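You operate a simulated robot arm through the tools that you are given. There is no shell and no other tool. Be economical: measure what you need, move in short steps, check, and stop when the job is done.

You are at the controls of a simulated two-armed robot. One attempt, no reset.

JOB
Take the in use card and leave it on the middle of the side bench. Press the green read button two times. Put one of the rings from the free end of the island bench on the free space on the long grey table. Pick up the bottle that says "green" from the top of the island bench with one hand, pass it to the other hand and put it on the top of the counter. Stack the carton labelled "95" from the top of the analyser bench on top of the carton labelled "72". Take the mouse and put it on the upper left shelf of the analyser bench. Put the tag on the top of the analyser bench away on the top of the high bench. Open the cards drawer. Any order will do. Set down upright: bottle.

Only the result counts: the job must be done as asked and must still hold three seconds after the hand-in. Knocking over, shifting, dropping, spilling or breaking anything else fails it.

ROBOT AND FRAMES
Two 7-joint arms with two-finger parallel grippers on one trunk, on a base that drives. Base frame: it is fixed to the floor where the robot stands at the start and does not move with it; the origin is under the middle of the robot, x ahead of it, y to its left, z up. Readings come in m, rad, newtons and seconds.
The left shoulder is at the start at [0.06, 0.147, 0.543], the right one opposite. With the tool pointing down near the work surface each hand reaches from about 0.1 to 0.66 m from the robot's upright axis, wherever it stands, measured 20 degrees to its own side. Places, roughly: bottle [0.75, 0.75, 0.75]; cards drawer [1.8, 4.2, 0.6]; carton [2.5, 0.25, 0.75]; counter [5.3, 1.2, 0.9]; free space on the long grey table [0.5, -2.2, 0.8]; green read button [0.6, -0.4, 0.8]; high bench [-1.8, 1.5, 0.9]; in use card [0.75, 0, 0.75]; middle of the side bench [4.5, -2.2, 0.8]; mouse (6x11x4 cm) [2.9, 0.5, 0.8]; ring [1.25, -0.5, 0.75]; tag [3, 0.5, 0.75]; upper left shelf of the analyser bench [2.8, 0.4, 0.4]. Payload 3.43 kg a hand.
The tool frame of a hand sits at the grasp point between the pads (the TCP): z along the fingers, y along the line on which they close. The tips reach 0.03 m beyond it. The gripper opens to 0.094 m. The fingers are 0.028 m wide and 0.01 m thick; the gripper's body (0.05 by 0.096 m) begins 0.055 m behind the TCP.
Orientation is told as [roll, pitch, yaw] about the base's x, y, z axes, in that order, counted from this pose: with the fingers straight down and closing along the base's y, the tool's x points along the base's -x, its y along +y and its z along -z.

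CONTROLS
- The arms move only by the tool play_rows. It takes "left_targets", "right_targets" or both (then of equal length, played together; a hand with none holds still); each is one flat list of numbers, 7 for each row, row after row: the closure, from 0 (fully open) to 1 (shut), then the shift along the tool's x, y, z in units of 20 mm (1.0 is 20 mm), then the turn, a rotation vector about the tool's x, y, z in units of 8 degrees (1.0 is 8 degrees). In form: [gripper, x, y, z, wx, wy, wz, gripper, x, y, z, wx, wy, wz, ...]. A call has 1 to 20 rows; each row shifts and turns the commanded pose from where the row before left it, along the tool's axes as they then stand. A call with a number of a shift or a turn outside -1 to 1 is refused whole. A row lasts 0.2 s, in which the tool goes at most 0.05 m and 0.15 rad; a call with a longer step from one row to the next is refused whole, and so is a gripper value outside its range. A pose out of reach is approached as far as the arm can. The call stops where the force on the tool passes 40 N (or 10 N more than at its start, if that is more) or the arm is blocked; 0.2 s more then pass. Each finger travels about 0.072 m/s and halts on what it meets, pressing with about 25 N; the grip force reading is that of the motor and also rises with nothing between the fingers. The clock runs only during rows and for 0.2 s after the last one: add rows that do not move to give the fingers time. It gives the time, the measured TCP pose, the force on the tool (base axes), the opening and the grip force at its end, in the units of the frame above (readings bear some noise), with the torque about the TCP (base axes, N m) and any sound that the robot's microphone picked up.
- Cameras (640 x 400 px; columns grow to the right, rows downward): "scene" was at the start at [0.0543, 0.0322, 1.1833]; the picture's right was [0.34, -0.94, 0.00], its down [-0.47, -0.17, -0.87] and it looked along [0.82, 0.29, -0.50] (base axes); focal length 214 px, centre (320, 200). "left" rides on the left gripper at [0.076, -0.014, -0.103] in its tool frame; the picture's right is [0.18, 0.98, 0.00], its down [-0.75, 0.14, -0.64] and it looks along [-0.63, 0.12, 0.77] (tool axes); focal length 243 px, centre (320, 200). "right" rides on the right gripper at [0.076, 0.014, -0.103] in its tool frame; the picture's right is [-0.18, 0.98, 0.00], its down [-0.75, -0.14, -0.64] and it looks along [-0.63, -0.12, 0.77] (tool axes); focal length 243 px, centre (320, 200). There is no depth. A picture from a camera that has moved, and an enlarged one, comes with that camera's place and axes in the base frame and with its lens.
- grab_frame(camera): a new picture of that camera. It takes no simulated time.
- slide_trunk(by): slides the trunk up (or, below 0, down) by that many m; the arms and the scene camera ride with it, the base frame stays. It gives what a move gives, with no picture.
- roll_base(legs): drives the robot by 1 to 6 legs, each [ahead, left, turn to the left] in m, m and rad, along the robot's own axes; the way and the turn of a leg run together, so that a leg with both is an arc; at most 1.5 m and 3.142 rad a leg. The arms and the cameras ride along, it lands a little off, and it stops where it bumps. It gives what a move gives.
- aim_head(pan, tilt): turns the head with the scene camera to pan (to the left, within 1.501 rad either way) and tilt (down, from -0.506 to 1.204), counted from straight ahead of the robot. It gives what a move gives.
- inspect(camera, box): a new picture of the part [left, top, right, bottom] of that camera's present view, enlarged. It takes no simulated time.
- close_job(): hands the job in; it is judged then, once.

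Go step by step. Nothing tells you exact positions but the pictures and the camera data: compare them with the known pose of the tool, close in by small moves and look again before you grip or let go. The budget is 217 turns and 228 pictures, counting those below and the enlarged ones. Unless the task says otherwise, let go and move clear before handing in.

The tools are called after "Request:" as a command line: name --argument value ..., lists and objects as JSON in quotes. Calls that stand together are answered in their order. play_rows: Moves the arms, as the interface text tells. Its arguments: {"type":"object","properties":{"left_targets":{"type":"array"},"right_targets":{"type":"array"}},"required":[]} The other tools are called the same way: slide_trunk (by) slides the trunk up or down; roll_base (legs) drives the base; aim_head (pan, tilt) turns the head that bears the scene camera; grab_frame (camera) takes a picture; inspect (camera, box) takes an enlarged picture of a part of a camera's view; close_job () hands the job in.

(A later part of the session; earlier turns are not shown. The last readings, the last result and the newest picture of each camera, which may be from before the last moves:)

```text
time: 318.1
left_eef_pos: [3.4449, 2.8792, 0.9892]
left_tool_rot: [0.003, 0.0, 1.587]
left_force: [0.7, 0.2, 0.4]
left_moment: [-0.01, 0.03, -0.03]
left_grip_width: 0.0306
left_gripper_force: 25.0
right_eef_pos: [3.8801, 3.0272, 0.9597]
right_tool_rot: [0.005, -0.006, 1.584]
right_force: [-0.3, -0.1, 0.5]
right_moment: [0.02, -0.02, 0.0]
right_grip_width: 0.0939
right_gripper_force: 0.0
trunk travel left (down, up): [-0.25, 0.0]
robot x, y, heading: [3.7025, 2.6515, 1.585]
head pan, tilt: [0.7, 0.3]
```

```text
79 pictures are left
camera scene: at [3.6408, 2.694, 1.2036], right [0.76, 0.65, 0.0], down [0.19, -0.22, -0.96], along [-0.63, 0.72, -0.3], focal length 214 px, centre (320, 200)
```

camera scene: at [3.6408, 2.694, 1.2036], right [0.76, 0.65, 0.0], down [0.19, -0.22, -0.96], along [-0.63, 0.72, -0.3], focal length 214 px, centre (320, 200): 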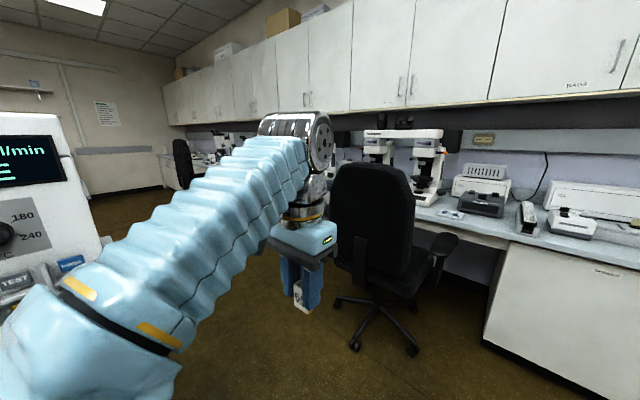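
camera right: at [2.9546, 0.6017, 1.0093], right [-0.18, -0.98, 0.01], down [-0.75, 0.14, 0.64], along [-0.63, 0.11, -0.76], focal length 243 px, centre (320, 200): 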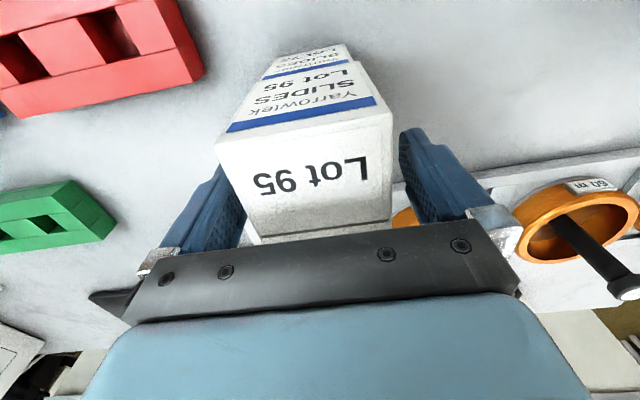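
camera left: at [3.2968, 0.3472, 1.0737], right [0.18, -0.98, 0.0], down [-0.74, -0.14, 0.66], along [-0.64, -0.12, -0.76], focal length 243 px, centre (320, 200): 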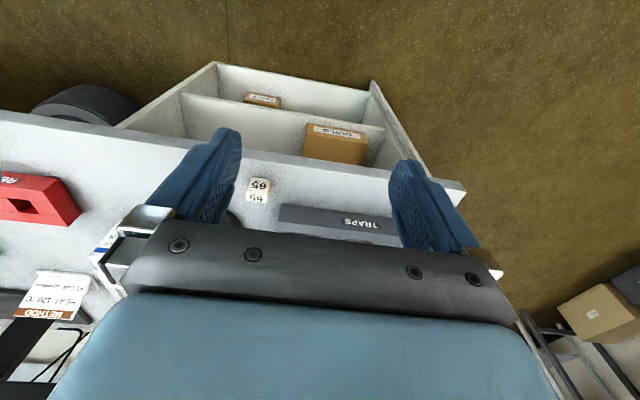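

A chair stands near [3.15,3.75]. I turn to face -x and view the passage between it and the analyser bench.

Request:
roll_base --legs '[[0.2, 0, 0], [0, 0, 1.557]]'

Request:
aim_head --pan 0 --tilt 0.4

Request:
grab_frame --camera "scene"

```text
time: 323.5
left_eef_pos: [3.4706, 2.5929, 0.9906]
left_tool_rot: [0.004, -0.001, -3.139]
left_force: [-0.5, -0.2, -0.6]
left_moment: [0.03, -0.02, -0.04]
left_grip_width: 0.0309
left_gripper_force: 24.6
right_eef_pos: [3.3255, 3.0319, 0.9592]
right_tool_rot: [0.006, -0.005, -3.14]
right_force: [0.5, -0.3, 0.3]
right_moment: [0.01, -0.02, -0.05]
right_grip_width: 0.094
right_gripper_force: 0.2
trunk travel left (down, up): [-0.25, 0.0]
robot x, y, heading: [3.6956, 2.8514, -3.143]
head pan, tilt: [0.7, 0.3]
```

```text
time: 324.5
left_eef_pos: [3.4698, 2.5929, 0.9888]
left_tool_rot: [0.003, 0.0, -3.137]
left_force: [-0.2, 0.4, 0.0]
left_moment: [0.0, -0.03, 0.01]
left_grip_width: 0.0308
left_gripper_force: 25.0
right_eef_pos: [3.3261, 3.0315, 0.9589]
right_tool_rot: [0.006, -0.006, -3.139]
right_force: [0.3, -0.9, -0.3]
right_moment: [0.0, 0.01, -0.01]
right_grip_width: 0.0942
right_gripper_force: 0.1
trunk travel left (down, up): [-0.25, 0.0]
robot x, y, heading: [3.7005, 2.8504, -3.141]
head pan, tilt: [0.0, 0.4]
```

```text
78 pictures are left
camera scene: at [3.6357, 2.8499, 1.1943], right [0.0, 1.0, 0.0], down [0.39, 0.0, -0.92], along [-0.92, 0.0, -0.39], focal length 214 px, centre (320, 200)
```

scene: 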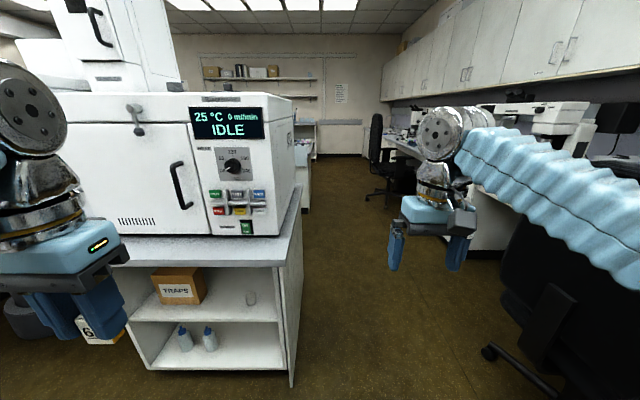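

The passage is y 2.72–3.53. I tuck the right hand, turn to +y, and pass sideways at y≈3.05.

Request:
play_rows --right_targets '[0, 1, 0.3, 0, 0, 0, 0, 0, 1, 0.3, 0, 0, 0, 0, 0, 1, 0.3, 0, 0, 0, 0, 0, 1, 0, 0, 0, 0, 0, 0, 1, 0, 0, 0, 0, 0, 0, 1, 0, 0, 0, 0, 0, 0, 1, 0, 0, 0, 0, 0]'

Request:
roll_base --legs '[[0, 0, -1.57], [0.2, 0, 0], [0, 1.45, 0]]'

Request:
aim_head --pan 0.2 --tilt 0.45

Request:
grab_frame --camera "scene"

```text
time: 326.1
left_eef_pos: [3.4705, 2.5929, 0.9894]
left_tool_rot: [0.003, 0.0, -3.136]
left_force: [0.1, 0.2, -0.6]
left_moment: [0.0, 0.0, -0.01]
left_grip_width: 0.0307
left_gripper_force: 25.3
right_eef_pos: [3.4662, 3.0134, 0.9592]
right_tool_rot: [0.002, -0.005, -3.139]
right_force: [-0.4, -0.7, 0.3]
right_moment: [0.02, -0.02, -0.03]
right_grip_width: 0.0939
right_gripper_force: 0.1
trunk travel left (down, up): [-0.25, 0.0]
robot x, y, heading: [3.6989, 2.8491, -3.145]
head pan, tilt: [0.0, 0.4]
```

```text
time: 338.3
left_eef_pos: [1.9915, 3.257, 0.9893]
left_tool_rot: [0.004, 0.0, 1.578]
left_force: [-0.5, 0.3, 0.4]
left_moment: [0.02, 0.01, -0.02]
left_grip_width: 0.0307
left_gripper_force: 24.7
right_eef_pos: [2.4127, 3.2625, 0.9583]
right_tool_rot: [0.006, -0.006, 1.578]
right_force: [0.0, 0.1, 0.4]
right_moment: [-0.01, 0.02, 0.01]
right_grip_width: 0.0942
right_gripper_force: 0.1
trunk travel left (down, up): [-0.25, 0.0]
robot x, y, heading: [2.2482, 3.0259, 1.58]
head pan, tilt: [0.0, 0.4]
```

```text
time: 339.0
left_eef_pos: [1.9929, 3.257, 0.9903]
left_tool_rot: [0.002, -0.001, 1.577]
left_force: [0.3, 0.4, -0.4]
left_moment: [-0.03, 0.0, -0.03]
left_grip_width: 0.0309
left_gripper_force: 25.3
right_eef_pos: [2.4124, 3.2621, 0.958]
right_tool_rot: [0.004, -0.005, 1.579]
right_force: [0.1, -0.4, 0.7]
right_moment: [-0.03, -0.03, 0.05]
right_grip_width: 0.0938
right_gripper_force: 0.1
trunk travel left (down, up): [-0.25, 0.0]
robot x, y, heading: [2.2451, 3.0259, 1.581]
head pan, tilt: [0.201, 0.45]
```

```text
77 pictures are left
camera scene: at [2.2281, 3.0894, 1.1897], right [0.98, 0.21, 0.0], down [0.09, -0.43, -0.9], along [-0.18, 0.88, -0.44], focal length 214 px, centre (320, 200)
```

scene: 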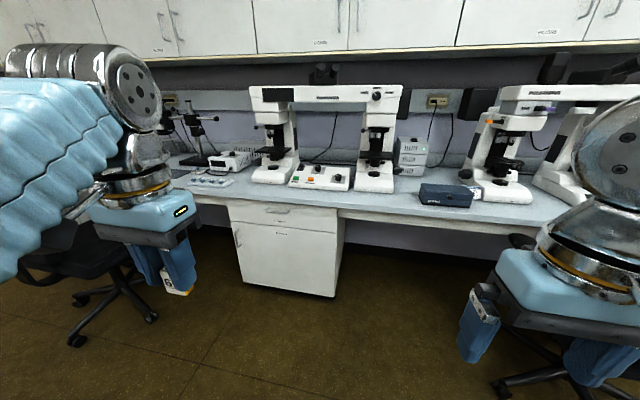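

A pedestal with a top drawer under the microscope bench is ahead. I zoom to read labels.

Request:
inspect --camera "scene" --box '[210, 180, 370, 310]'

```text
3.08 times, centred on (290, 245) of scene
camera zoom: at [2.2281, 3.0894, 1.1897], right [0.98, 0.21, 0.0], down [0.09, -0.43, -0.9], along [-0.18, 0.88, -0.44], focal length 660 px, centre (412, 62)
```

zoom: 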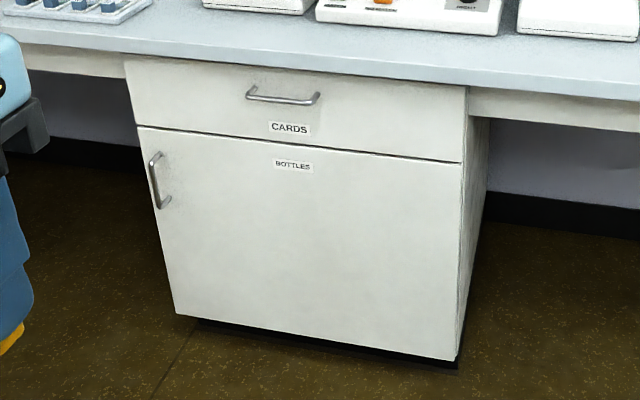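

The CARDS drawer handle is at about [1.834,3.965,0.666]. I orient the right hand: fingers forward, closing vertically — first pitch forward.

Request:
play_rows --right_targets '[0, 0, 0, 0.3, 0, -1, 0, 0, 0, 0, 0.3, 0, -1, 0, 0, 0.3, 0, 0, 0, -1, 0, 0, 0.3, 0, 0, 0, -1, 0, 0, 0.5, 0, 0, 0, -1, 0, 0, 0.5, 0, 0, 0, -1, 0, 0, 0.5, 0, 0, 0, -1, 0, 0, 0.5, 0, 0, 0, -1, 0, 0, 0.5, 0, 0, 0, -1, 0, 0, 0.5, 0, 0, 0, -1, 0, 0, 0.5, 0, 0, 0, -1, 0, 0, 0.5, 0, 0, 0, -0.25, 0]'

Request:
play_rows --right_targets '[0, 0, 0, 0, 0, 0, 1, 0, 0, 0, 0, 0, 0, 1, 0, 0, 0, 0, 0, 0, 1, 0, 0, 0, 0, 0, 0, 1, 0, 0, 0, 0, 0, 0, 1, 0, 0, 0, 0, 0, 0, 1, 0, 0, 0, 0, 0, 0, 1, 0, 0, 0, 0, 0, 0, 1, 0, 0, 0, 0, 0, 0, 1, 0, 0, 0, 0, 0, 0, 1, 0, 0, 0, 0, 0, 0, 1, 0, 0, 0, 0, 0, 0, 0.25]'

Request:
grab_frame --camera "right"

Request:
grab_frame --camera "scene"

```text
time: 341.8
left_eef_pos: [1.9864, 3.2681, 0.9846]
left_tool_rot: [-0.003, 0.012, 1.595]
left_force: [0.6, 0.0, -0.8]
left_moment: [-0.04, 0.02, -0.01]
left_grip_width: 0.0307
left_gripper_force: 24.7
right_eef_pos: [2.3986, 3.219, 0.9216]
right_tool_rot: [-0.242, -1.532, 1.829]
right_force: [-0.3, 0.7, -0.7]
right_moment: [0.01, -0.03, 0.0]
right_grip_width: 0.0938
right_gripper_force: 0.0
right hand out of reach, approached as far as the arm can: row 10, 11, 12
trunk travel left (down, up): [-0.25, 0.0]
robot x, y, heading: [2.2515, 3.035, 1.593]
head pan, tilt: [0.201, 0.45]
stopped in row 12 (right hand): the arm was blocked; the commanded pose is now the measured one
```

```text
time: 344.6
left_eef_pos: [2.0174, 3.2475, 0.986]
left_tool_rot: [0.005, 0.008, 1.676]
left_force: [1.1, -0.1, 0.4]
left_moment: [-0.03, -0.02, -0.01]
left_grip_width: 0.0305
left_gripper_force: 25.0
right_eef_pos: [2.4285, 3.2327, 0.9246]
right_tool_rot: [1.535, 0.001, 0.108]
right_force: [-0.1, -0.3, 0.5]
right_moment: [-0.01, -0.02, 0.0]
right_grip_width: 0.094
right_gripper_force: 0.0
trunk travel left (down, up): [-0.25, 0.0]
robot x, y, heading: [2.2962, 3.0353, 1.678]
head pan, tilt: [0.201, 0.45]
stopped in row 12 (right hand): the arm was blocked; the commanded pose is now the measured one
```

```text
75 pictures are left
camera right: at [2.3638, 3.1224, 0.943], right [0.18, 0.06, 0.98], down [0.82, -0.56, -0.12], along [0.54, 0.83, -0.15], focal length 243 px, centre (320, 200)
```

right: 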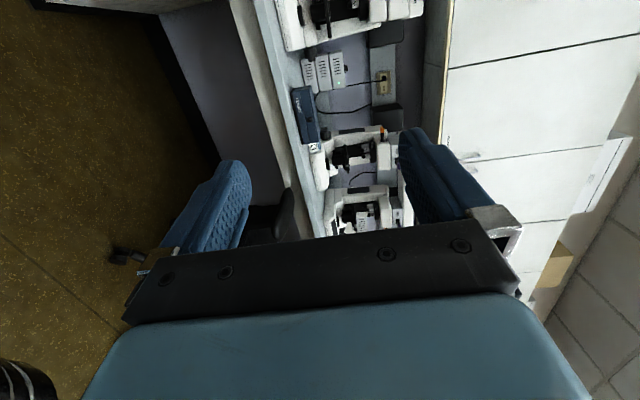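

```text
74 pictures are left
camera scene: at [2.2697, 3.1078, 1.1883], right [0.95, 0.3, 0.0], down [0.13, -0.42, -0.9], along [-0.27, 0.85, -0.44], focal length 214 px, centre (320, 200)
```

scene: 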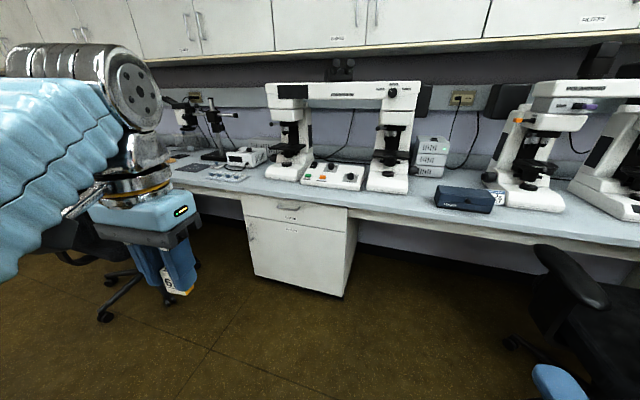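

The elbow pressed something behind and turned the base slightly. I move away from the analyser bench at once.

Request:
roll_base --legs '[[0.12, 0.05, 0], [0.0, 0.45, -0.1]]'

Request:
aim_head --pan -1.45 --tilt 0.4

Request:
grab_frame --camera "scene"

```text
time: 345.3
left_eef_pos: [2.0161, 3.2467, 0.9884]
left_tool_rot: [0.002, 0.003, 1.678]
left_force: [0.8, 0.6, -0.6]
left_moment: [0.03, 0.0, 0.01]
left_grip_width: 0.0307
left_gripper_force: 25.1
right_eef_pos: [2.428, 3.2321, 0.9253]
right_tool_rot: [1.537, 0.0, 0.111]
right_force: [-0.4, -0.2, -0.4]
right_moment: [0.04, -0.03, -0.05]
right_grip_width: 0.0937
right_gripper_force: 0.0
trunk travel left (down, up): [-0.25, 0.0]
robot x, y, heading: [2.2969, 3.0426, 1.673]
head pan, tilt: [0.201, 0.45]
stopped in leg 1: the robot was blocked; the commanded pose is now the measured one
```

```text
time: 347.0
left_eef_pos: [2.0175, 3.2464, 0.9882]
left_tool_rot: [0.004, 0.005, 1.681]
left_force: [-0.2, 0.8, -1.0]
left_moment: [0.0, 0.02, 0.04]
left_grip_width: 0.0304
left_gripper_force: 25.1
right_eef_pos: [2.4283, 3.2327, 0.9245]
right_tool_rot: [1.537, 0.0, 0.111]
right_force: [0.1, -0.2, -0.5]
right_moment: [-0.01, 0.0, 0.01]
right_grip_width: 0.0939
right_gripper_force: 0.1
trunk travel left (down, up): [-0.25, 0.0]
robot x, y, heading: [2.2952, 3.039, 1.681]
head pan, tilt: [-1.45, 0.4]
```

```text
73 pictures are left
camera scene: at [2.3874, 3.0394, 1.1943], right [0.23, -0.97, 0.01], down [-0.38, -0.09, -0.92], along [0.9, 0.21, -0.39], focal length 214 px, centre (320, 200)
```

scene: 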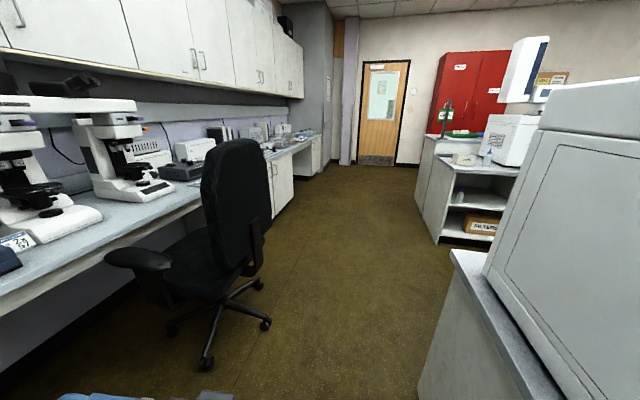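

The elbow likely rests against the analyser at right-rear. Small straight move ahead to free it.

Request:
roll_base --legs '[[0.08, 0, 0]]'

Request:
aim_head --pan -1.5 --tilt 0.9

Request:
grab_frame --camera "scene"

```text
time: 348.1
left_eef_pos: [2.0079, 3.3224, 0.9907]
left_tool_rot: [0.004, -0.002, 1.68]
left_force: [0.4, -0.2, -0.5]
left_moment: [0.03, -0.03, 0.01]
left_grip_width: 0.0305
left_gripper_force: 25.9
right_eef_pos: [2.4205, 3.3061, 0.9265]
right_tool_rot: [1.545, 0.0, 0.111]
right_force: [-0.4, -0.2, -0.5]
right_moment: [-0.01, 0.01, -0.01]
right_grip_width: 0.094
right_gripper_force: 0.1
trunk travel left (down, up): [-0.25, 0.0]
robot x, y, heading: [2.2878, 3.1201, 1.679]
head pan, tilt: [-1.45, 0.4]
```

```text
time: 349.0
left_eef_pos: [2.008, 3.3216, 0.9906]
left_tool_rot: [0.003, -0.001, 1.679]
left_force: [-0.5, -0.2, 0.2]
left_moment: [0.0, -0.03, -0.01]
left_grip_width: 0.0306
left_gripper_force: 25.2
right_eef_pos: [2.4209, 3.3063, 0.9271]
right_tool_rot: [1.541, 0.001, 0.111]
right_force: [-0.4, 0.8, -0.4]
right_moment: [-0.03, -0.01, -0.01]
right_grip_width: 0.094
right_gripper_force: 0.1
trunk travel left (down, up): [-0.25, 0.0]
robot x, y, heading: [2.2894, 3.1203, 1.682]
head pan, tilt: [-1.499, 0.901]
```

```text
72 pictures are left
camera scene: at [2.3635, 3.105, 1.1514], right [0.18, -0.98, 0.0], down [-0.77, -0.14, -0.62], along [0.61, 0.11, -0.78], focal length 214 px, centre (320, 200)
```

scene: 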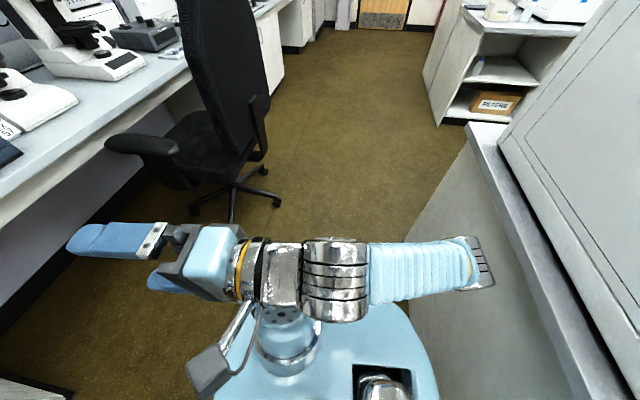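

Free now; elbow points backward in this pose. I move ahead, then left toward the drawer while squaring up.

Request:
roll_base --legs '[[0.12, 0, 0], [0, 0.52, -0.1]]'

Request:
aim_head --pan 0 --tilt 0.6

Request:
grab_frame --camera "scene"

Request:
grab_frame --camera "right"

```text
time: 352.9
left_eef_pos: [1.4887, 3.4325, 0.9899]
left_tool_rot: [0.005, -0.002, 1.586]
left_force: [-0.3, 0.2, -2.0]
left_moment: [0.02, 0.01, -0.03]
left_grip_width: 0.0308
left_gripper_force: 25.0
right_eef_pos: [1.8966, 3.3808, 0.9264]
right_tool_rot: [1.542, -0.001, 0.018]
right_force: [-1.0, -0.2, -0.1]
right_moment: [-0.01, 0.03, -0.02]
right_grip_width: 0.0939
right_gripper_force: 0.1
trunk travel left (down, up): [-0.25, 0.0]
robot x, y, heading: [1.7437, 3.2049, 1.585]
head pan, tilt: [-1.499, 0.901]
```

```text
time: 354.5
left_eef_pos: [1.4876, 3.4332, 0.9897]
left_tool_rot: [0.003, -0.002, 1.587]
left_force: [-0.1, 0.5, -1.0]
left_moment: [0.02, 0.01, -0.02]
left_grip_width: 0.031
left_gripper_force: 25.0
right_eef_pos: [1.8956, 3.3813, 0.9275]
right_tool_rot: [1.544, -0.002, 0.018]
right_force: [0.0, 0.7, 0.2]
right_moment: [0.03, 0.03, 0.02]
right_grip_width: 0.094
right_gripper_force: 0.1
trunk travel left (down, up): [-0.25, 0.0]
robot x, y, heading: [1.7464, 3.2063, 1.589]
head pan, tilt: [0.0, 0.6]
```

```text
71 pictures are left
camera scene: at [1.7445, 3.2672, 1.1761], right [1.0, 0.01, 0.0], down [0.01, -0.56, -0.82], along [-0.01, 0.82, -0.57], focal length 214 px, centre (320, 200)
```

scene: 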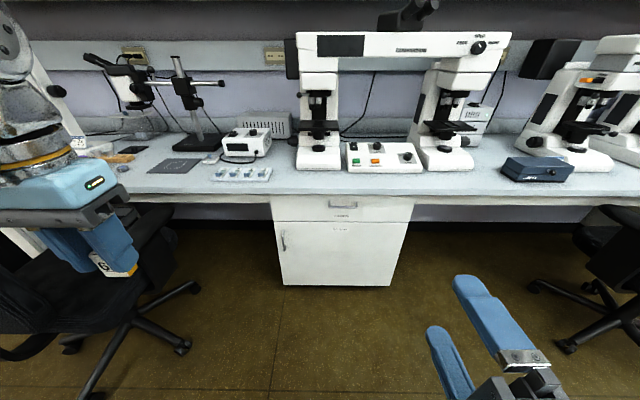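

```text
70 pictures are left
camera right: at [1.8213, 3.2774, 0.9443], right [0.18, 0.03, 0.98], down [0.77, -0.63, -0.12], along [0.62, 0.77, -0.14], focal length 243 px, centre (320, 200)
```

right: 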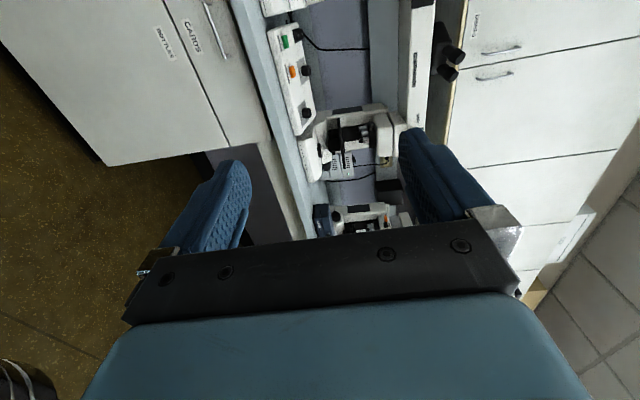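

Handle at [1.824,3.965,0.665]. I drive ahead 0.2 m and bring the forward-pointing hand down towards the handle height.

Request:
roll_base --legs '[[0.2, 0, -0.015]]'

Request:
play_rows --right_targets '[0, 0.25, -0.93, 0.7, 0, 0, 0, 0, 0.25, -0.93, 0.7, 0, 0, 0, 0, 0.25, -0.93, 0.7, 0, 0, 0, 0, 0.25, -0.93, 0.7, 0, 0, 0, 0, 0.25, -0.93, 0.7, 0, 0, 0, 0, 0.25, -0.93, 0.7, 0, 0, 0, 0, 0.25, -0.93, 0.7, 0, 0, 0, 0, 0.25, -0.93, 0.7, 0, 0, 0, 0, 0.25, -0.93, 0.7, 0, 0, 0, 0, 0.25, -0.93, 0.7, 0, 0, 0, 0, 0.25, -0.93, 0.7, 0, 0, 0, 0, 0.25, -0.93, 0.7, 0, 0, 0, 0, 0.25, -0.93, 0.7, 0, 0, 0, 0, 0.25, -0.93, 0.7, 0, 0, 0]'

Request:
grab_frame --camera "scene"

Request:
grab_frame --camera "right"

```text
time: 356.1
left_eef_pos: [1.4905, 3.6419, 0.9896]
left_tool_rot: [0.004, -0.002, 1.569]
left_force: [0.1, -0.3, -0.2]
left_moment: [0.04, 0.01, 0.01]
left_grip_width: 0.0309
left_gripper_force: 25.0
right_eef_pos: [1.8979, 3.5796, 0.9261]
right_tool_rot: [1.542, -0.001, 0.0]
right_force: [0.1, 0.9, 0.3]
right_moment: [0.02, -0.02, 0.01]
right_grip_width: 0.0938
right_gripper_force: 0.1
trunk travel left (down, up): [-0.25, 0.0]
robot x, y, heading: [1.7445, 3.4114, 1.566]
head pan, tilt: [0.0, 0.6]
```

```text
time: 358.7
left_eef_pos: [1.4905, 3.6417, 0.99]
left_tool_rot: [0.002, -0.002, 1.57]
left_force: [-0.3, 0.0, 0.3]
left_moment: [-0.02, 0.04, 0.01]
left_grip_width: 0.0305
left_gripper_force: 25.0
right_eef_pos: [1.7899, 3.6808, 0.9062]
right_tool_rot: [1.616, 0.164, 0.047]
right_force: [0.2, -0.2, -0.4]
right_moment: [-0.03, 0.0, -0.01]
right_grip_width: 0.0942
right_gripper_force: 0.0
right hand out of reach, approached as far as the arm can: row 1, 2, 3, 4, 5, 6, 7, 8, 9, 10, 11, 12
trunk travel left (down, up): [-0.25, 0.0]
robot x, y, heading: [1.7452, 3.4099, 1.567]
head pan, tilt: [0.0, 0.6]
stopped in row 12 (right hand): the arm was blocked; the commanded pose is now the measured one
```

```text
69 pictures are left
camera scene: at [1.7443, 3.4705, 1.1761], right [1.0, 0.0, 0.0], down [0.0, -0.56, -0.83], along [0.0, 0.83, -0.56], focal length 214 px, centre (320, 200)
```

scene: 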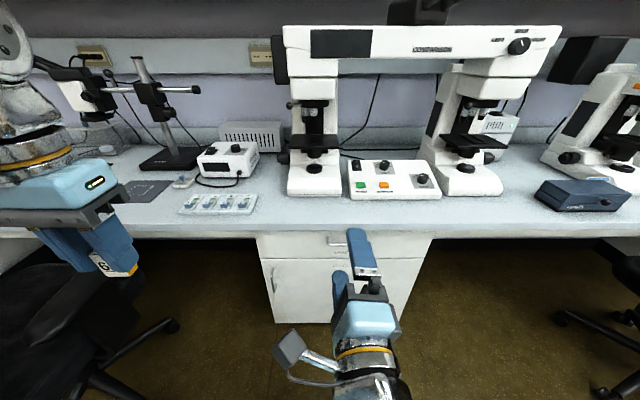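

```text
68 pictures are left
camera right: at [1.7201, 3.574, 0.9294], right [0.34, -0.03, 0.94], down [0.74, -0.6, -0.29], along [0.57, 0.8, -0.18], focal length 243 px, centre (320, 200)
```

right: 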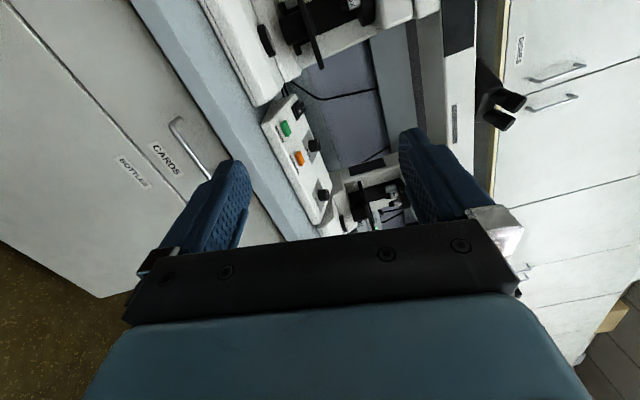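

The wrist can't go lower in this arm shape, but lowering the trunk brings the hand right to handle height. I do that and look.

Request:
slide_trunk --by -0.24

Request:
play_rows --right_targets '[0, 0, 0, 0, 0, 0, -0.6, 0, 0, 0, 0, 0, 0, -0.6, 0, -0.3, 0, 0, 0, 0, 0, 0, 0, 0, 0.5, 0, 0, 0]'

Request:
grab_frame --camera "right"

Request:
grab_frame --camera "scene"

```text
time: 361.2
left_eef_pos: [1.4886, 3.6425, 0.7495]
left_tool_rot: [0.002, -0.002, 1.57]
left_force: [0.0, 0.1, 0.7]
left_moment: [0.01, 0.04, -0.05]
left_grip_width: 0.0308
left_gripper_force: 24.9
right_eef_pos: [1.7913, 3.6806, 0.6673]
right_tool_rot: [1.618, 0.165, 0.044]
right_force: [-0.3, -0.1, -0.5]
right_moment: [-0.03, 0.01, 0.03]
right_grip_width: 0.094
right_gripper_force: 0.0
trunk travel left (down, up): [-0.01, 0.24]
robot x, y, heading: [1.746, 3.4073, 1.57]
head pan, tilt: [0.0, 0.6]
```

```text
time: 362.2
left_eef_pos: [1.4907, 3.6406, 0.7502]
left_tool_rot: [0.003, -0.002, 1.568]
left_force: [-0.5, -0.7, -0.8]
left_moment: [0.04, 0.01, 0.0]
left_grip_width: 0.0308
left_gripper_force: 25.0
right_eef_pos: [1.7895, 3.6892, 0.6766]
right_tool_rot: [1.617, -0.004, 0.04]
right_force: [0.2, 0.2, 0.1]
right_moment: [-0.04, -0.02, 0.01]
right_grip_width: 0.094
right_gripper_force: 0.0
right hand out of reach, approached as far as the arm can: row 1, 3
trunk travel left (down, up): [-0.01, 0.24]
robot x, y, heading: [1.7445, 3.4122, 1.57]
head pan, tilt: [0.0, 0.6]
```

```text
67 pictures are left
camera right: at [1.7167, 3.5836, 0.6855], right [0.18, -0.04, 0.98], down [0.78, -0.6, -0.17], along [0.6, 0.8, -0.08], focal length 243 px, centre (320, 200)
```

right: 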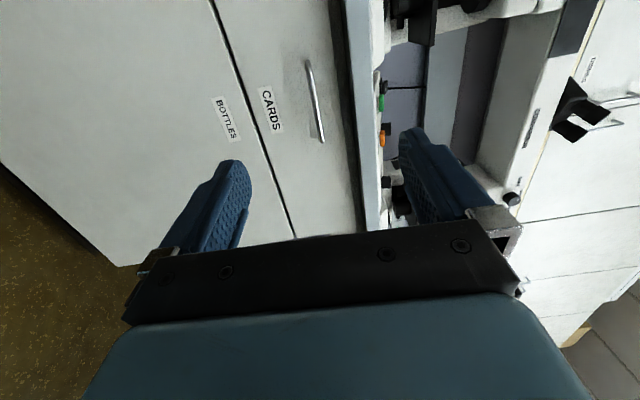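

```text
66 pictures are left
camera scene: at [1.7442, 3.4705, 0.9361], right [1.0, 0.0, 0.0], down [0.0, -0.56, -0.83], along [0.0, 0.83, -0.56], focal length 214 px, centre (320, 200)
```

scene: 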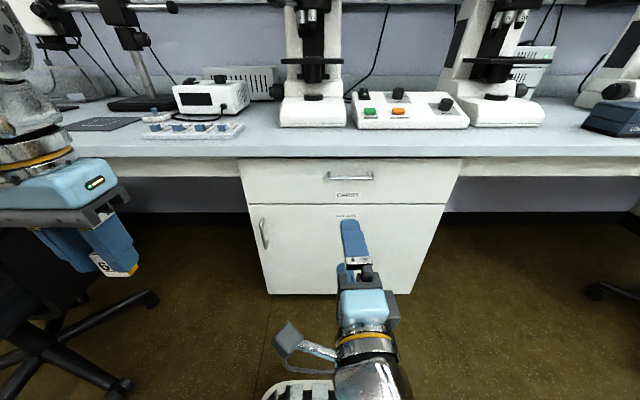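

Handle refined: ~[1.831,3.995,0.667]. I try extending the arm forward a bit to keep the base away from the pedestal.

Request:
play_rows --right_targets '[0, -0.5, -0.1, 0.8, 0, 0, 0, 0, -0.5, -0.1, 0.8, 0, 0, 0, 0, -0.5, -0.1, 0.8, 0, 0, 0, 0, -0.5, -0.1, 0.8, 0, 0, 0, 0, 0, -0.1, 0.8, 0, 0, 0, 0, 0, -0.1, 0.8, 0, 0, 0]'

Request:
grab_frame --camera "right"

```text
time: 363.6
left_eef_pos: [1.491, 3.6418, 0.7494]
left_tool_rot: [0.003, -0.002, 1.568]
left_force: [-0.3, 0.2, -0.1]
left_moment: [0.01, 0.01, 0.02]
left_grip_width: 0.0308
left_gripper_force: 25.1
right_eef_pos: [1.8205, 3.79, 0.6769]
right_tool_rot: [1.616, -0.006, 0.04]
right_force: [-0.4, 0.4, 0.1]
right_moment: [0.02, -0.01, 0.01]
right_grip_width: 0.0941
right_gripper_force: 0.1
right hand out of reach, approached as far as the arm can: row 1, 3
trunk travel left (down, up): [-0.01, 0.24]
robot x, y, heading: [1.7459, 3.4125, 1.57]
head pan, tilt: [0.0, 0.6]
```

```text
65 pictures are left
camera right: at [1.7482, 3.6845, 0.6865], right [0.18, -0.04, 0.98], down [0.78, -0.6, -0.17], along [0.6, 0.8, -0.08], focal length 243 px, centre (320, 200)
```

right: 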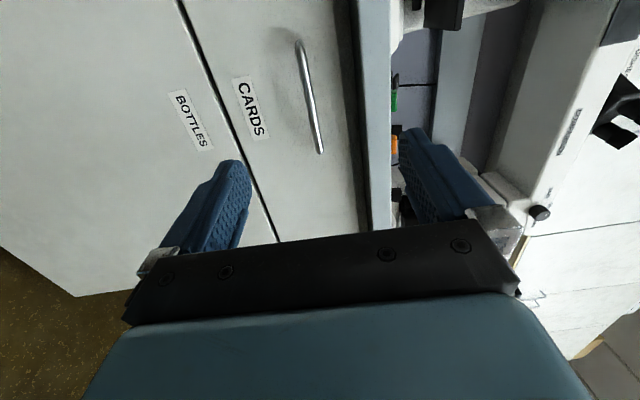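

Good. I narrow the opening to clear the bench edge, drop 6 mm and continue forward.

Request:
play_rows --right_targets '[0.5, 0, -0.15, 0.8, 0, 0, 0, 0.5, 0, -0.15, 0.8, 0, 0, 0, 0.5, 0, -0.1, 0.8, 0, 0, 0, 0.5, 0, -0.05, 0.8, 0, 0, 0, 0.5, 0, -0.05, 0.8, 0, 0, 0, 0.5, 0, -0.05, 0.8, 0, 0, 0, 0.5, 0, 0, 0.8, 0, 0, 0]'

Request:
grab_frame --camera "right"

Request:
inspect --camera "scene" --box '[280, 130, 440, 250]'

```text
time: 365.2
left_eef_pos: [1.4902, 3.6414, 0.7498]
left_tool_rot: [0.003, -0.001, 1.567]
left_force: [0.3, 0.5, -0.3]
left_moment: [0.04, 0.01, 0.0]
left_grip_width: 0.0304
left_gripper_force: 25.6
right_eef_pos: [1.8154, 3.9024, 0.6705]
right_tool_rot: [1.617, -0.006, 0.04]
right_force: [0.6, -1.4, -0.2]
right_moment: [0.0, 0.0, 0.03]
right_grip_width: 0.047
right_gripper_force: 0.1
trunk travel left (down, up): [-0.01, 0.24]
robot x, y, heading: [1.7422, 3.4146, 1.565]
head pan, tilt: [0.0, 0.6]
```

```text
64 pictures are left
camera right: at [1.7427, 3.7965, 0.6799], right [0.18, -0.04, 0.98], down [0.78, -0.6, -0.17], along [0.6, 0.8, -0.08], focal length 243 px, centre (320, 200)
```

right: 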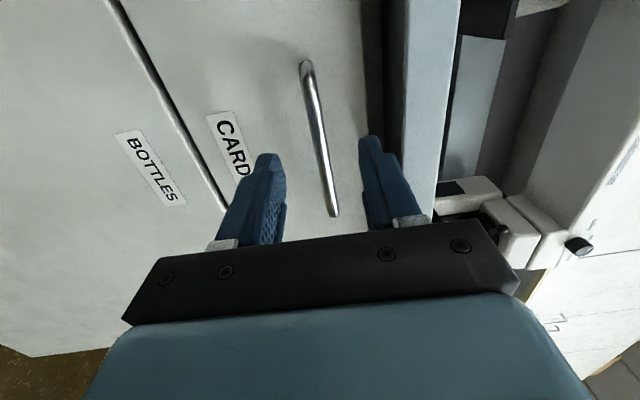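

```text
3.33 times, centred on (360, 190) of scene
camera zoom: at [1.7442, 3.4705, 0.9361], right [1.0, 0.0, 0.0], down [0.0, -0.56, -0.83], along [0.0, 0.83, -0.56], focal length 715 px, centre (187, 233)
```

zoom: 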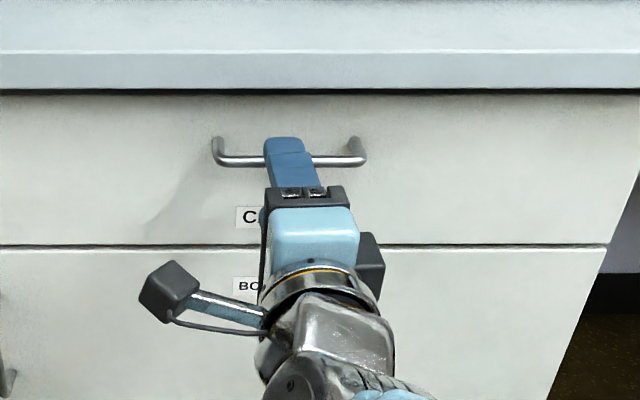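

Fingers straddle the bar. I advance 68 mm and close.

Request:
play_rows --right_targets '[0.5, 0, 0, 0.85, 0, 0, 0, 0.5, 0, 0, 0.85, 0, 0, 0, 0.5, 0, 0, 0.85, 0, 0, 0, 0.5, 0, 0, 0.85, 0, 0, 0, 0.7, 0, 0, 0, 0, 0, 0, 0.9, 0, 0, 0, 0, 0, 0, 1, 0, 0, 0, 0, 0, 0, 1, 0, 0, 0, 0, 0, 0]'

Request:
grab_frame --camera "right"

```text
time: 366.1
left_eef_pos: [1.4909, 3.642, 0.7504]
left_tool_rot: [0.003, -0.002, 1.567]
left_force: [-0.2, 0.7, -0.5]
left_moment: [0.02, -0.01, 0.03]
left_grip_width: 0.0306
left_gripper_force: 25.3
right_eef_pos: [1.8134, 3.956, 0.6702]
right_tool_rot: [1.614, -0.007, 0.038]
right_force: [3.5, -22.7, 3.9]
right_moment: [-0.59, -0.14, -0.41]
right_grip_width: 0.0442
right_gripper_force: 0.0
trunk travel left (down, up): [-0.01, 0.24]
robot x, y, heading: [1.7469, 3.4082, 1.569]
head pan, tilt: [0.0, 0.6]
stopped in row 4 (right hand): the force on the tool passed its limit at 68 N (the readings are from after the stop); the commanded pose is now the measured one
```

```text
62 pictures are left
camera right: at [1.7405, 3.8493, 0.6801], right [0.18, -0.04, 0.98], down [0.78, -0.61, -0.16], along [0.6, 0.8, -0.08], focal length 243 px, centre (320, 200)
```

right: 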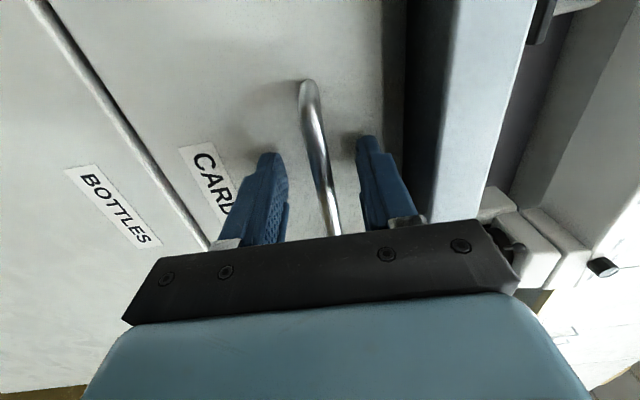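

Tips touch the drawer face; the bar is between the pads. I back off 4 mm and close.

Request:
play_rows --right_targets '[0.5, 0, 0, -0.2, 0, 0, 0, 0.7, 0, 0, 0, 0, 0, 0, 0.9, 0, 0, 0, 0, 0, 0, 1, 0, 0, 0, 0, 0, 0, 1, 0, 0, 0, 0, 0, 0]'

```text
time: 367.3
left_eef_pos: [1.4909, 3.6406, 0.7506]
left_tool_rot: [0.003, -0.002, 1.566]
left_force: [0.2, 0.3, 0.5]
left_moment: [0.01, 0.01, -0.01]
left_grip_width: 0.031
left_gripper_force: 25.4
right_eef_pos: [1.8137, 3.9515, 0.6729]
right_tool_rot: [1.621, -0.005, 0.037]
right_force: [0.8, 3.1, 33.0]
right_moment: [0.03, 0.37, -0.23]
right_grip_width: 0.0145
right_gripper_force: 45.2
trunk travel left (down, up): [-0.01, 0.24]
robot x, y, heading: [1.7452, 3.4114, 1.565]
head pan, tilt: [0.0, 0.6]
```

Bar gripped. I pull with the arm first.

Request:
play_rows --right_targets '[1, 0, 0.08, -0.5, 0, 0, 0, 1, 0, 0.05, -0.6, 0, 0, 0, 1, 0, 0, -0.8, 0, 0, 0, 1, 0, 0, -0.8, 0, 0, 0, 1, 0, 0, -0.8, 0, 0, 0, 1, 0, 0, -0.8, 0, 0, 0, 1, 0, 0, -0.8, 0, 0, 0]'

Request:
grab_frame --camera "scene"

```text
time: 368.6
left_eef_pos: [1.4893, 3.642, 0.7486]
left_tool_rot: [0.004, -0.002, 1.569]
left_force: [-0.1, -0.4, 0.2]
left_moment: [-0.02, -0.01, -0.03]
left_grip_width: 0.0311
left_gripper_force: 24.9
right_eef_pos: [1.8141, 3.8738, 0.6728]
right_tool_rot: [1.629, -0.006, 0.045]
right_force: [-2.3, 1.6, 12.2]
right_moment: [0.11, 0.29, 0.33]
right_grip_width: 0.0143
right_gripper_force: 44.8
trunk travel left (down, up): [-0.01, 0.24]
robot x, y, heading: [1.7433, 3.4081, 1.566]
head pan, tilt: [0.0, 0.6]
stopped in row 6 (right hand): the force on the tool passed its limit at 44 N (the readings are from after the stop); the commanded pose is now the measured one
```

```text
61 pictures are left
camera scene: at [1.7439, 3.47, 0.9355], right [1.0, 0.0, 0.0], down [0.0, -0.56, -0.83], along [0.0, 0.83, -0.56], focal length 214 px, centre (320, 200)
```

scene: 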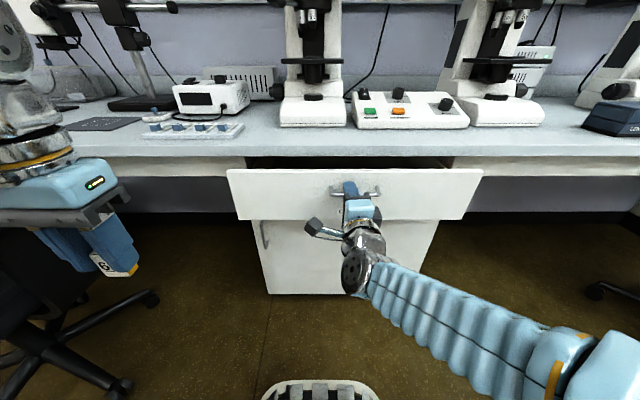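

The drawer is open by 8 cm. I pull further by backing the base.

Request:
roll_base --legs '[[-0.2, 0, 0]]'

Request:
grab_frame --camera "scene"

```text
time: 370.3
left_eef_pos: [1.4885, 3.4376, 0.7514]
left_tool_rot: [0.002, -0.002, 1.568]
left_force: [-0.5, 0.0, 0.5]
left_moment: [-0.01, 0.01, -0.02]
left_grip_width: 0.0307
left_gripper_force: 24.5
right_eef_pos: [1.8134, 3.67, 0.674]
right_tool_rot: [1.624, -0.006, 0.042]
right_force: [-1.7, 0.5, 23.8]
right_moment: [0.0, 0.32, 0.37]
right_grip_width: 0.0142
right_gripper_force: 45.2
trunk travel left (down, up): [-0.01, 0.24]
robot x, y, heading: [1.7459, 3.2051, 1.569]
head pan, tilt: [0.0, 0.6]
```

```text
60 pictures are left
camera scene: at [1.7432, 3.2658, 0.9363], right [1.0, 0.0, 0.0], down [0.0, -0.56, -0.83], along [0.0, 0.83, -0.56], focal length 214 px, centre (320, 200)
```

scene: 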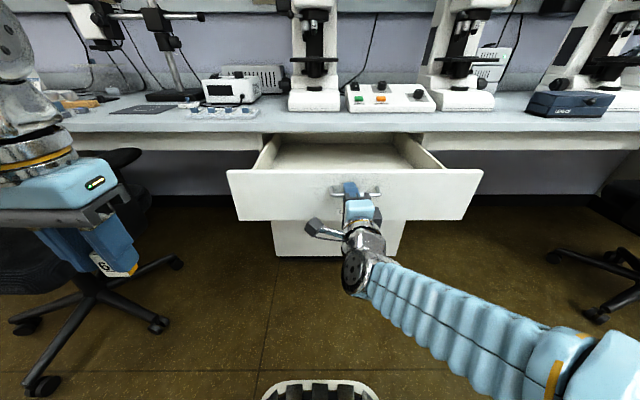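

The drawer is open about 28 cm. I release the bar and back off straight.

Request:
play_rows --right_targets '[0.9, 0, 0, 0, 0, 0, 0, 0.7, 0, 0, 0, 0, 0, 0, 0.5, 0, 0, 0, 0, 0, 0, 0.3, 0, 0, 0, 0, 0, 0, 0.3, 0, 0, -0.5, 0, 0, 0, 0.3, 0, 0, -0.8, 0, 0, 0, 0.3, 0, 0, -0.8, 0, 0, 0]'

Request:
roll_base --legs '[[-0.1, 0, 0]]'

Request:
grab_frame --camera "scene"

```text
time: 371.9
left_eef_pos: [1.4891, 3.4388, 0.7492]
left_tool_rot: [0.002, -0.001, 1.567]
left_force: [0.2, -0.4, 0.2]
left_moment: [0.03, 0.02, 0.01]
left_grip_width: 0.0305
left_gripper_force: 25.5
right_eef_pos: [1.8157, 3.6293, 0.6678]
right_tool_rot: [1.624, -0.004, 0.042]
right_force: [-0.8, 0.2, 0.3]
right_moment: [0.0, 0.06, 0.02]
right_grip_width: 0.0659
right_gripper_force: 0.0
trunk travel left (down, up): [-0.01, 0.24]
robot x, y, heading: [1.7436, 3.2057, 1.566]
head pan, tilt: [0.0, 0.6]
```

```text
time: 373.0
left_eef_pos: [1.4898, 3.3388, 0.7513]
left_tool_rot: [0.003, 0.001, 1.569]
left_force: [0.4, 0.5, -0.4]
left_moment: [0.0, -0.01, -0.01]
left_grip_width: 0.0308
left_gripper_force: 25.2
right_eef_pos: [1.8142, 3.5283, 0.6685]
right_tool_rot: [1.624, -0.006, 0.044]
right_force: [-0.6, -1.1, 0.3]
right_moment: [-0.03, 0.0, -0.02]
right_grip_width: 0.0662
right_gripper_force: 0.1
trunk travel left (down, up): [-0.01, 0.24]
robot x, y, heading: [1.7426, 3.1039, 1.57]
head pan, tilt: [0.0, 0.6]
```

```text
59 pictures are left
camera scene: at [1.7431, 3.1667, 0.9361], right [1.0, 0.0, 0.0], down [0.0, -0.56, -0.83], along [0.0, 0.83, -0.56], focal length 214 px, centre (320, 200)
```

scene: 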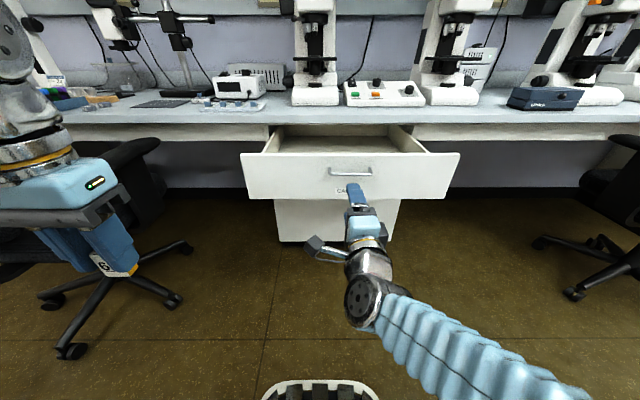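

Drawer done. I raise the trunk and bring the right hand back to pointing down.

Request:
slide_trunk --by 0.24

Request:
play_rows --right_targets '[0, 0, 0, 0, 0, 0, -1, 0, 0, 0, 0, 0, 0, -1, 0, 0, 0, 0, 0, 0, -1, 0, 0, 0, 0, 0, 0, -1, 0, 0, 0, 0, 0, 0, -1, 0, 0, 0, 0, 0, 0, -1, 0, 0, 0, 0, 0, 0, -1, 0, 0, 0, 0, 0, 0, -1, 0, 0, 0, 0, 0, 0, -1, 0, 0, 0, 0, 0, 0, -1, 0, 0, 0, 0, 0, 0, -1]'

Request:
play_rows --right_targets '[0, 0, 0, 0, 0, 1, 0, 0, 0, 0, 0, 0, 1, 0, 0, 0, 0, 0, 0, 1, 0, 0, 0, 0, 0, 0, 1, 0, 0, 0, 0, 0, 0, 1, 0, 0, 0, 0, 0, 0, 1, 0, 0, 0, 0, 0, 0, 1, 0, 0, 0, 0, 0, 0, 1, 0, 0, 0, 0, 0, 0, 1, 0, 0, 0, 0, 0, 0, 1, 0, 0, 0, 0, 0, 0, 1, 0]'

Request:
aim_head --pan 1.2 --tilt 0.35

Request:
grab_frame --camera "scene"

```text
time: 375.5
left_eef_pos: [1.488, 3.3376, 0.9906]
left_tool_rot: [0.005, 0.0, 1.569]
left_force: [0.6, -0.2, -1.6]
left_moment: [-0.01, 0.01, 0.01]
left_grip_width: 0.0307
left_gripper_force: 25.5
right_eef_pos: [1.8142, 3.5285, 0.9076]
right_tool_rot: [1.625, -0.008, 0.044]
right_force: [0.5, 0.1, 0.4]
right_moment: [-0.02, 0.0, -0.02]
right_grip_width: 0.0659
right_gripper_force: 0.1
trunk travel left (down, up): [-0.25, 0.0]
robot x, y, heading: [1.7411, 3.1069, 1.573]
head pan, tilt: [0.0, 0.6]
```

```text
time: 377.9
left_eef_pos: [1.4898, 3.3385, 0.989]
left_tool_rot: [0.005, 0.0, 1.57]
left_force: [0.7, 0.2, -0.9]
left_moment: [0.0, 0.03, -0.04]
left_grip_width: 0.0307
left_gripper_force: 25.1
right_eef_pos: [1.8137, 3.5291, 0.9086]
right_tool_rot: [2.677, -1.511, -1.06]
right_force: [0.5, -0.1, 0.0]
right_moment: [0.0, 0.0, 0.02]
right_grip_width: 0.0941
right_gripper_force: 0.1
trunk travel left (down, up): [-0.25, 0.0]
robot x, y, heading: [1.7428, 3.1048, 1.571]
head pan, tilt: [0.0, 0.6]
```

```text
time: 380.3
left_eef_pos: [1.489, 3.3385, 0.9897]
left_tool_rot: [0.003, 0.001, 1.568]
left_force: [0.2, 0.3, 0.4]
left_moment: [0.01, 0.01, 0.0]
left_grip_width: 0.0305
left_gripper_force: 24.8
right_eef_pos: [1.8141, 3.5279, 0.9085]
right_tool_rot: [0.029, -0.089, 1.614]
right_force: [0.5, -0.7, -0.5]
right_moment: [0.04, 0.0, 0.01]
right_grip_width: 0.0941
right_gripper_force: 0.0
trunk travel left (down, up): [-0.25, 0.0]
robot x, y, heading: [1.7435, 3.1057, 1.572]
head pan, tilt: [0.0, 0.6]
```

```text
time: 381.7
left_eef_pos: [1.4877, 3.3372, 0.9893]
left_tool_rot: [0.004, 0.001, 1.569]
left_force: [0.3, 0.2, -0.3]
left_moment: [-0.02, -0.01, -0.03]
left_grip_width: 0.0307
left_gripper_force: 24.9
right_eef_pos: [1.8144, 3.5293, 0.9085]
right_tool_rot: [0.029, -0.088, 1.614]
right_force: [0.7, 0.1, 0.8]
right_moment: [0.02, 0.0, -0.02]
right_grip_width: 0.0938
right_gripper_force: 0.1
trunk travel left (down, up): [-0.25, 0.0]
robot x, y, heading: [1.7427, 3.1059, 1.569]
head pan, tilt: [1.201, 0.351]
```

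```text
58 pictures are left
camera scene: at [1.6562, 3.1124, 1.1988], right [0.36, 0.93, 0.0], down [0.32, -0.13, -0.94], along [-0.87, 0.34, -0.34], focal length 214 px, centre (320, 200)
```

scene: 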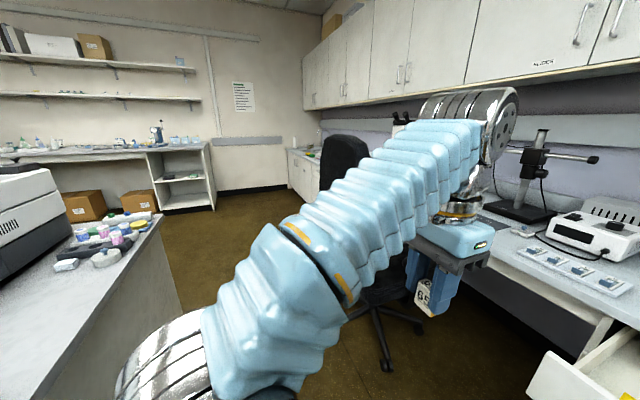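

The passage by the chair is tight; the gap between island and analyser bench is known clear, so I go back that way.

Request:
roll_base --legs '[[0, -0.08, 0], [-1.5, 0, 0]]'

Request:
aim_head --pan 1.5 --tilt 0.5

Request:
grab_frame --camera "scene"

```text
time: 389.8
left_eef_pos: [1.5615, 1.8344, 0.9911]
left_tool_rot: [0.003, 0.0, 1.566]
left_force: [1.2, -1.0, -0.3]
left_moment: [-0.01, 0.02, -0.01]
left_grip_width: 0.0308
left_gripper_force: 24.6
right_eef_pos: [1.8877, 2.0242, 0.9093]
right_tool_rot: [0.028, -0.089, 1.61]
right_force: [-0.4, -0.2, -0.6]
right_moment: [0.03, 0.02, -0.01]
right_grip_width: 0.094
right_gripper_force: 0.1
trunk travel left (down, up): [-0.25, 0.0]
robot x, y, heading: [1.8162, 1.6045, 1.563]
head pan, tilt: [1.201, 0.351]
```

```text
time: 390.6
left_eef_pos: [1.5618, 1.8332, 0.9898]
left_tool_rot: [0.003, 0.0, 1.565]
left_force: [-0.1, -0.2, -0.3]
left_moment: [-0.01, -0.02, -0.07]
left_grip_width: 0.0305
left_gripper_force: 25.1
right_eef_pos: [1.8892, 2.0216, 0.9095]
right_tool_rot: [0.029, -0.089, 1.612]
right_force: [0.7, 0.0, 0.1]
right_moment: [0.01, -0.01, -0.01]
right_grip_width: 0.0939
right_gripper_force: 0.0
trunk travel left (down, up): [-0.25, 0.0]
robot x, y, heading: [1.8163, 1.6028, 1.567]
head pan, tilt: [1.499, 0.499]
```

```text
57 pictures are left
camera scene: at [1.7246, 1.5798, 1.1852], right [0.08, 1.0, 0.0], down [0.48, -0.04, -0.88], along [-0.88, 0.07, -0.48], focal length 214 px, centre (320, 200)
```

scene: 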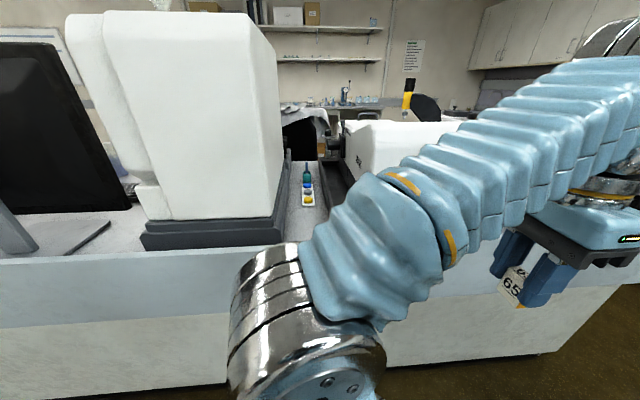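

Clear. I continue back, round the free end, and over to the front side.

Request:
roll_base --legs '[[-1.45, 0, 0], [-1.4, 0, 0], [0, 1.5, 0], [0, 0.8, 0], [1.3, 0, 0]]'

Request:
aim_head --pan 0.8 --tilt 0.3

Request:
grab_frame --camera "scene"

```text
time: 421.4
left_eef_pos: [-0.747, 0.2456, 0.9895]
left_tool_rot: [0.003, -0.001, 1.551]
left_force: [0.2, 0.9, 0.0]
left_moment: [-0.03, -0.05, -0.01]
left_grip_width: 0.0306
left_gripper_force: 24.4
right_eef_pos: [-0.4191, 0.4312, 0.909]
right_tool_rot: [0.028, -0.089, 1.595]
right_force: [0.2, -0.2, 0.1]
right_moment: [-0.01, -0.02, 0.03]
right_grip_width: 0.0936
right_gripper_force: 0.1
trunk travel left (down, up): [-0.25, 0.0]
robot x, y, heading: [-0.4933, 0.0124, 1.553]
head pan, tilt: [1.499, 0.499]
```

```text
time: 422.5
left_eef_pos: [-0.746, 0.2467, 0.9902]
left_tool_rot: [0.003, 0.001, 1.552]
left_force: [0.8, -0.1, 0.0]
left_moment: [-0.01, 0.01, -0.04]
left_grip_width: 0.0306
left_gripper_force: 24.8
right_eef_pos: [-0.4177, 0.4311, 0.9093]
right_tool_rot: [0.029, -0.088, 1.596]
right_force: [0.5, 0.8, 0.6]
right_moment: [0.0, 0.0, -0.01]
right_grip_width: 0.0938
right_gripper_force: 0.3
trunk travel left (down, up): [-0.25, 0.0]
robot x, y, heading: [-0.4961, 0.0103, 1.551]
head pan, tilt: [0.799, 0.3]
```

```text
56 pictures are left
camera scene: at [-0.563, 0.0489, 1.2035], right [0.71, 0.7, 0.0], down [0.21, -0.21, -0.96], along [-0.67, 0.68, -0.3], focal length 214 px, centre (320, 200)
```

scene: 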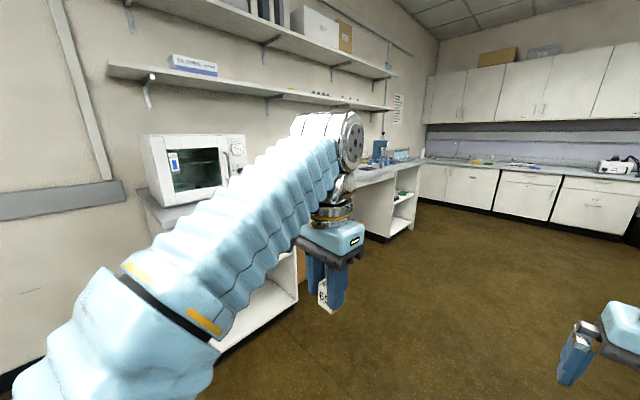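

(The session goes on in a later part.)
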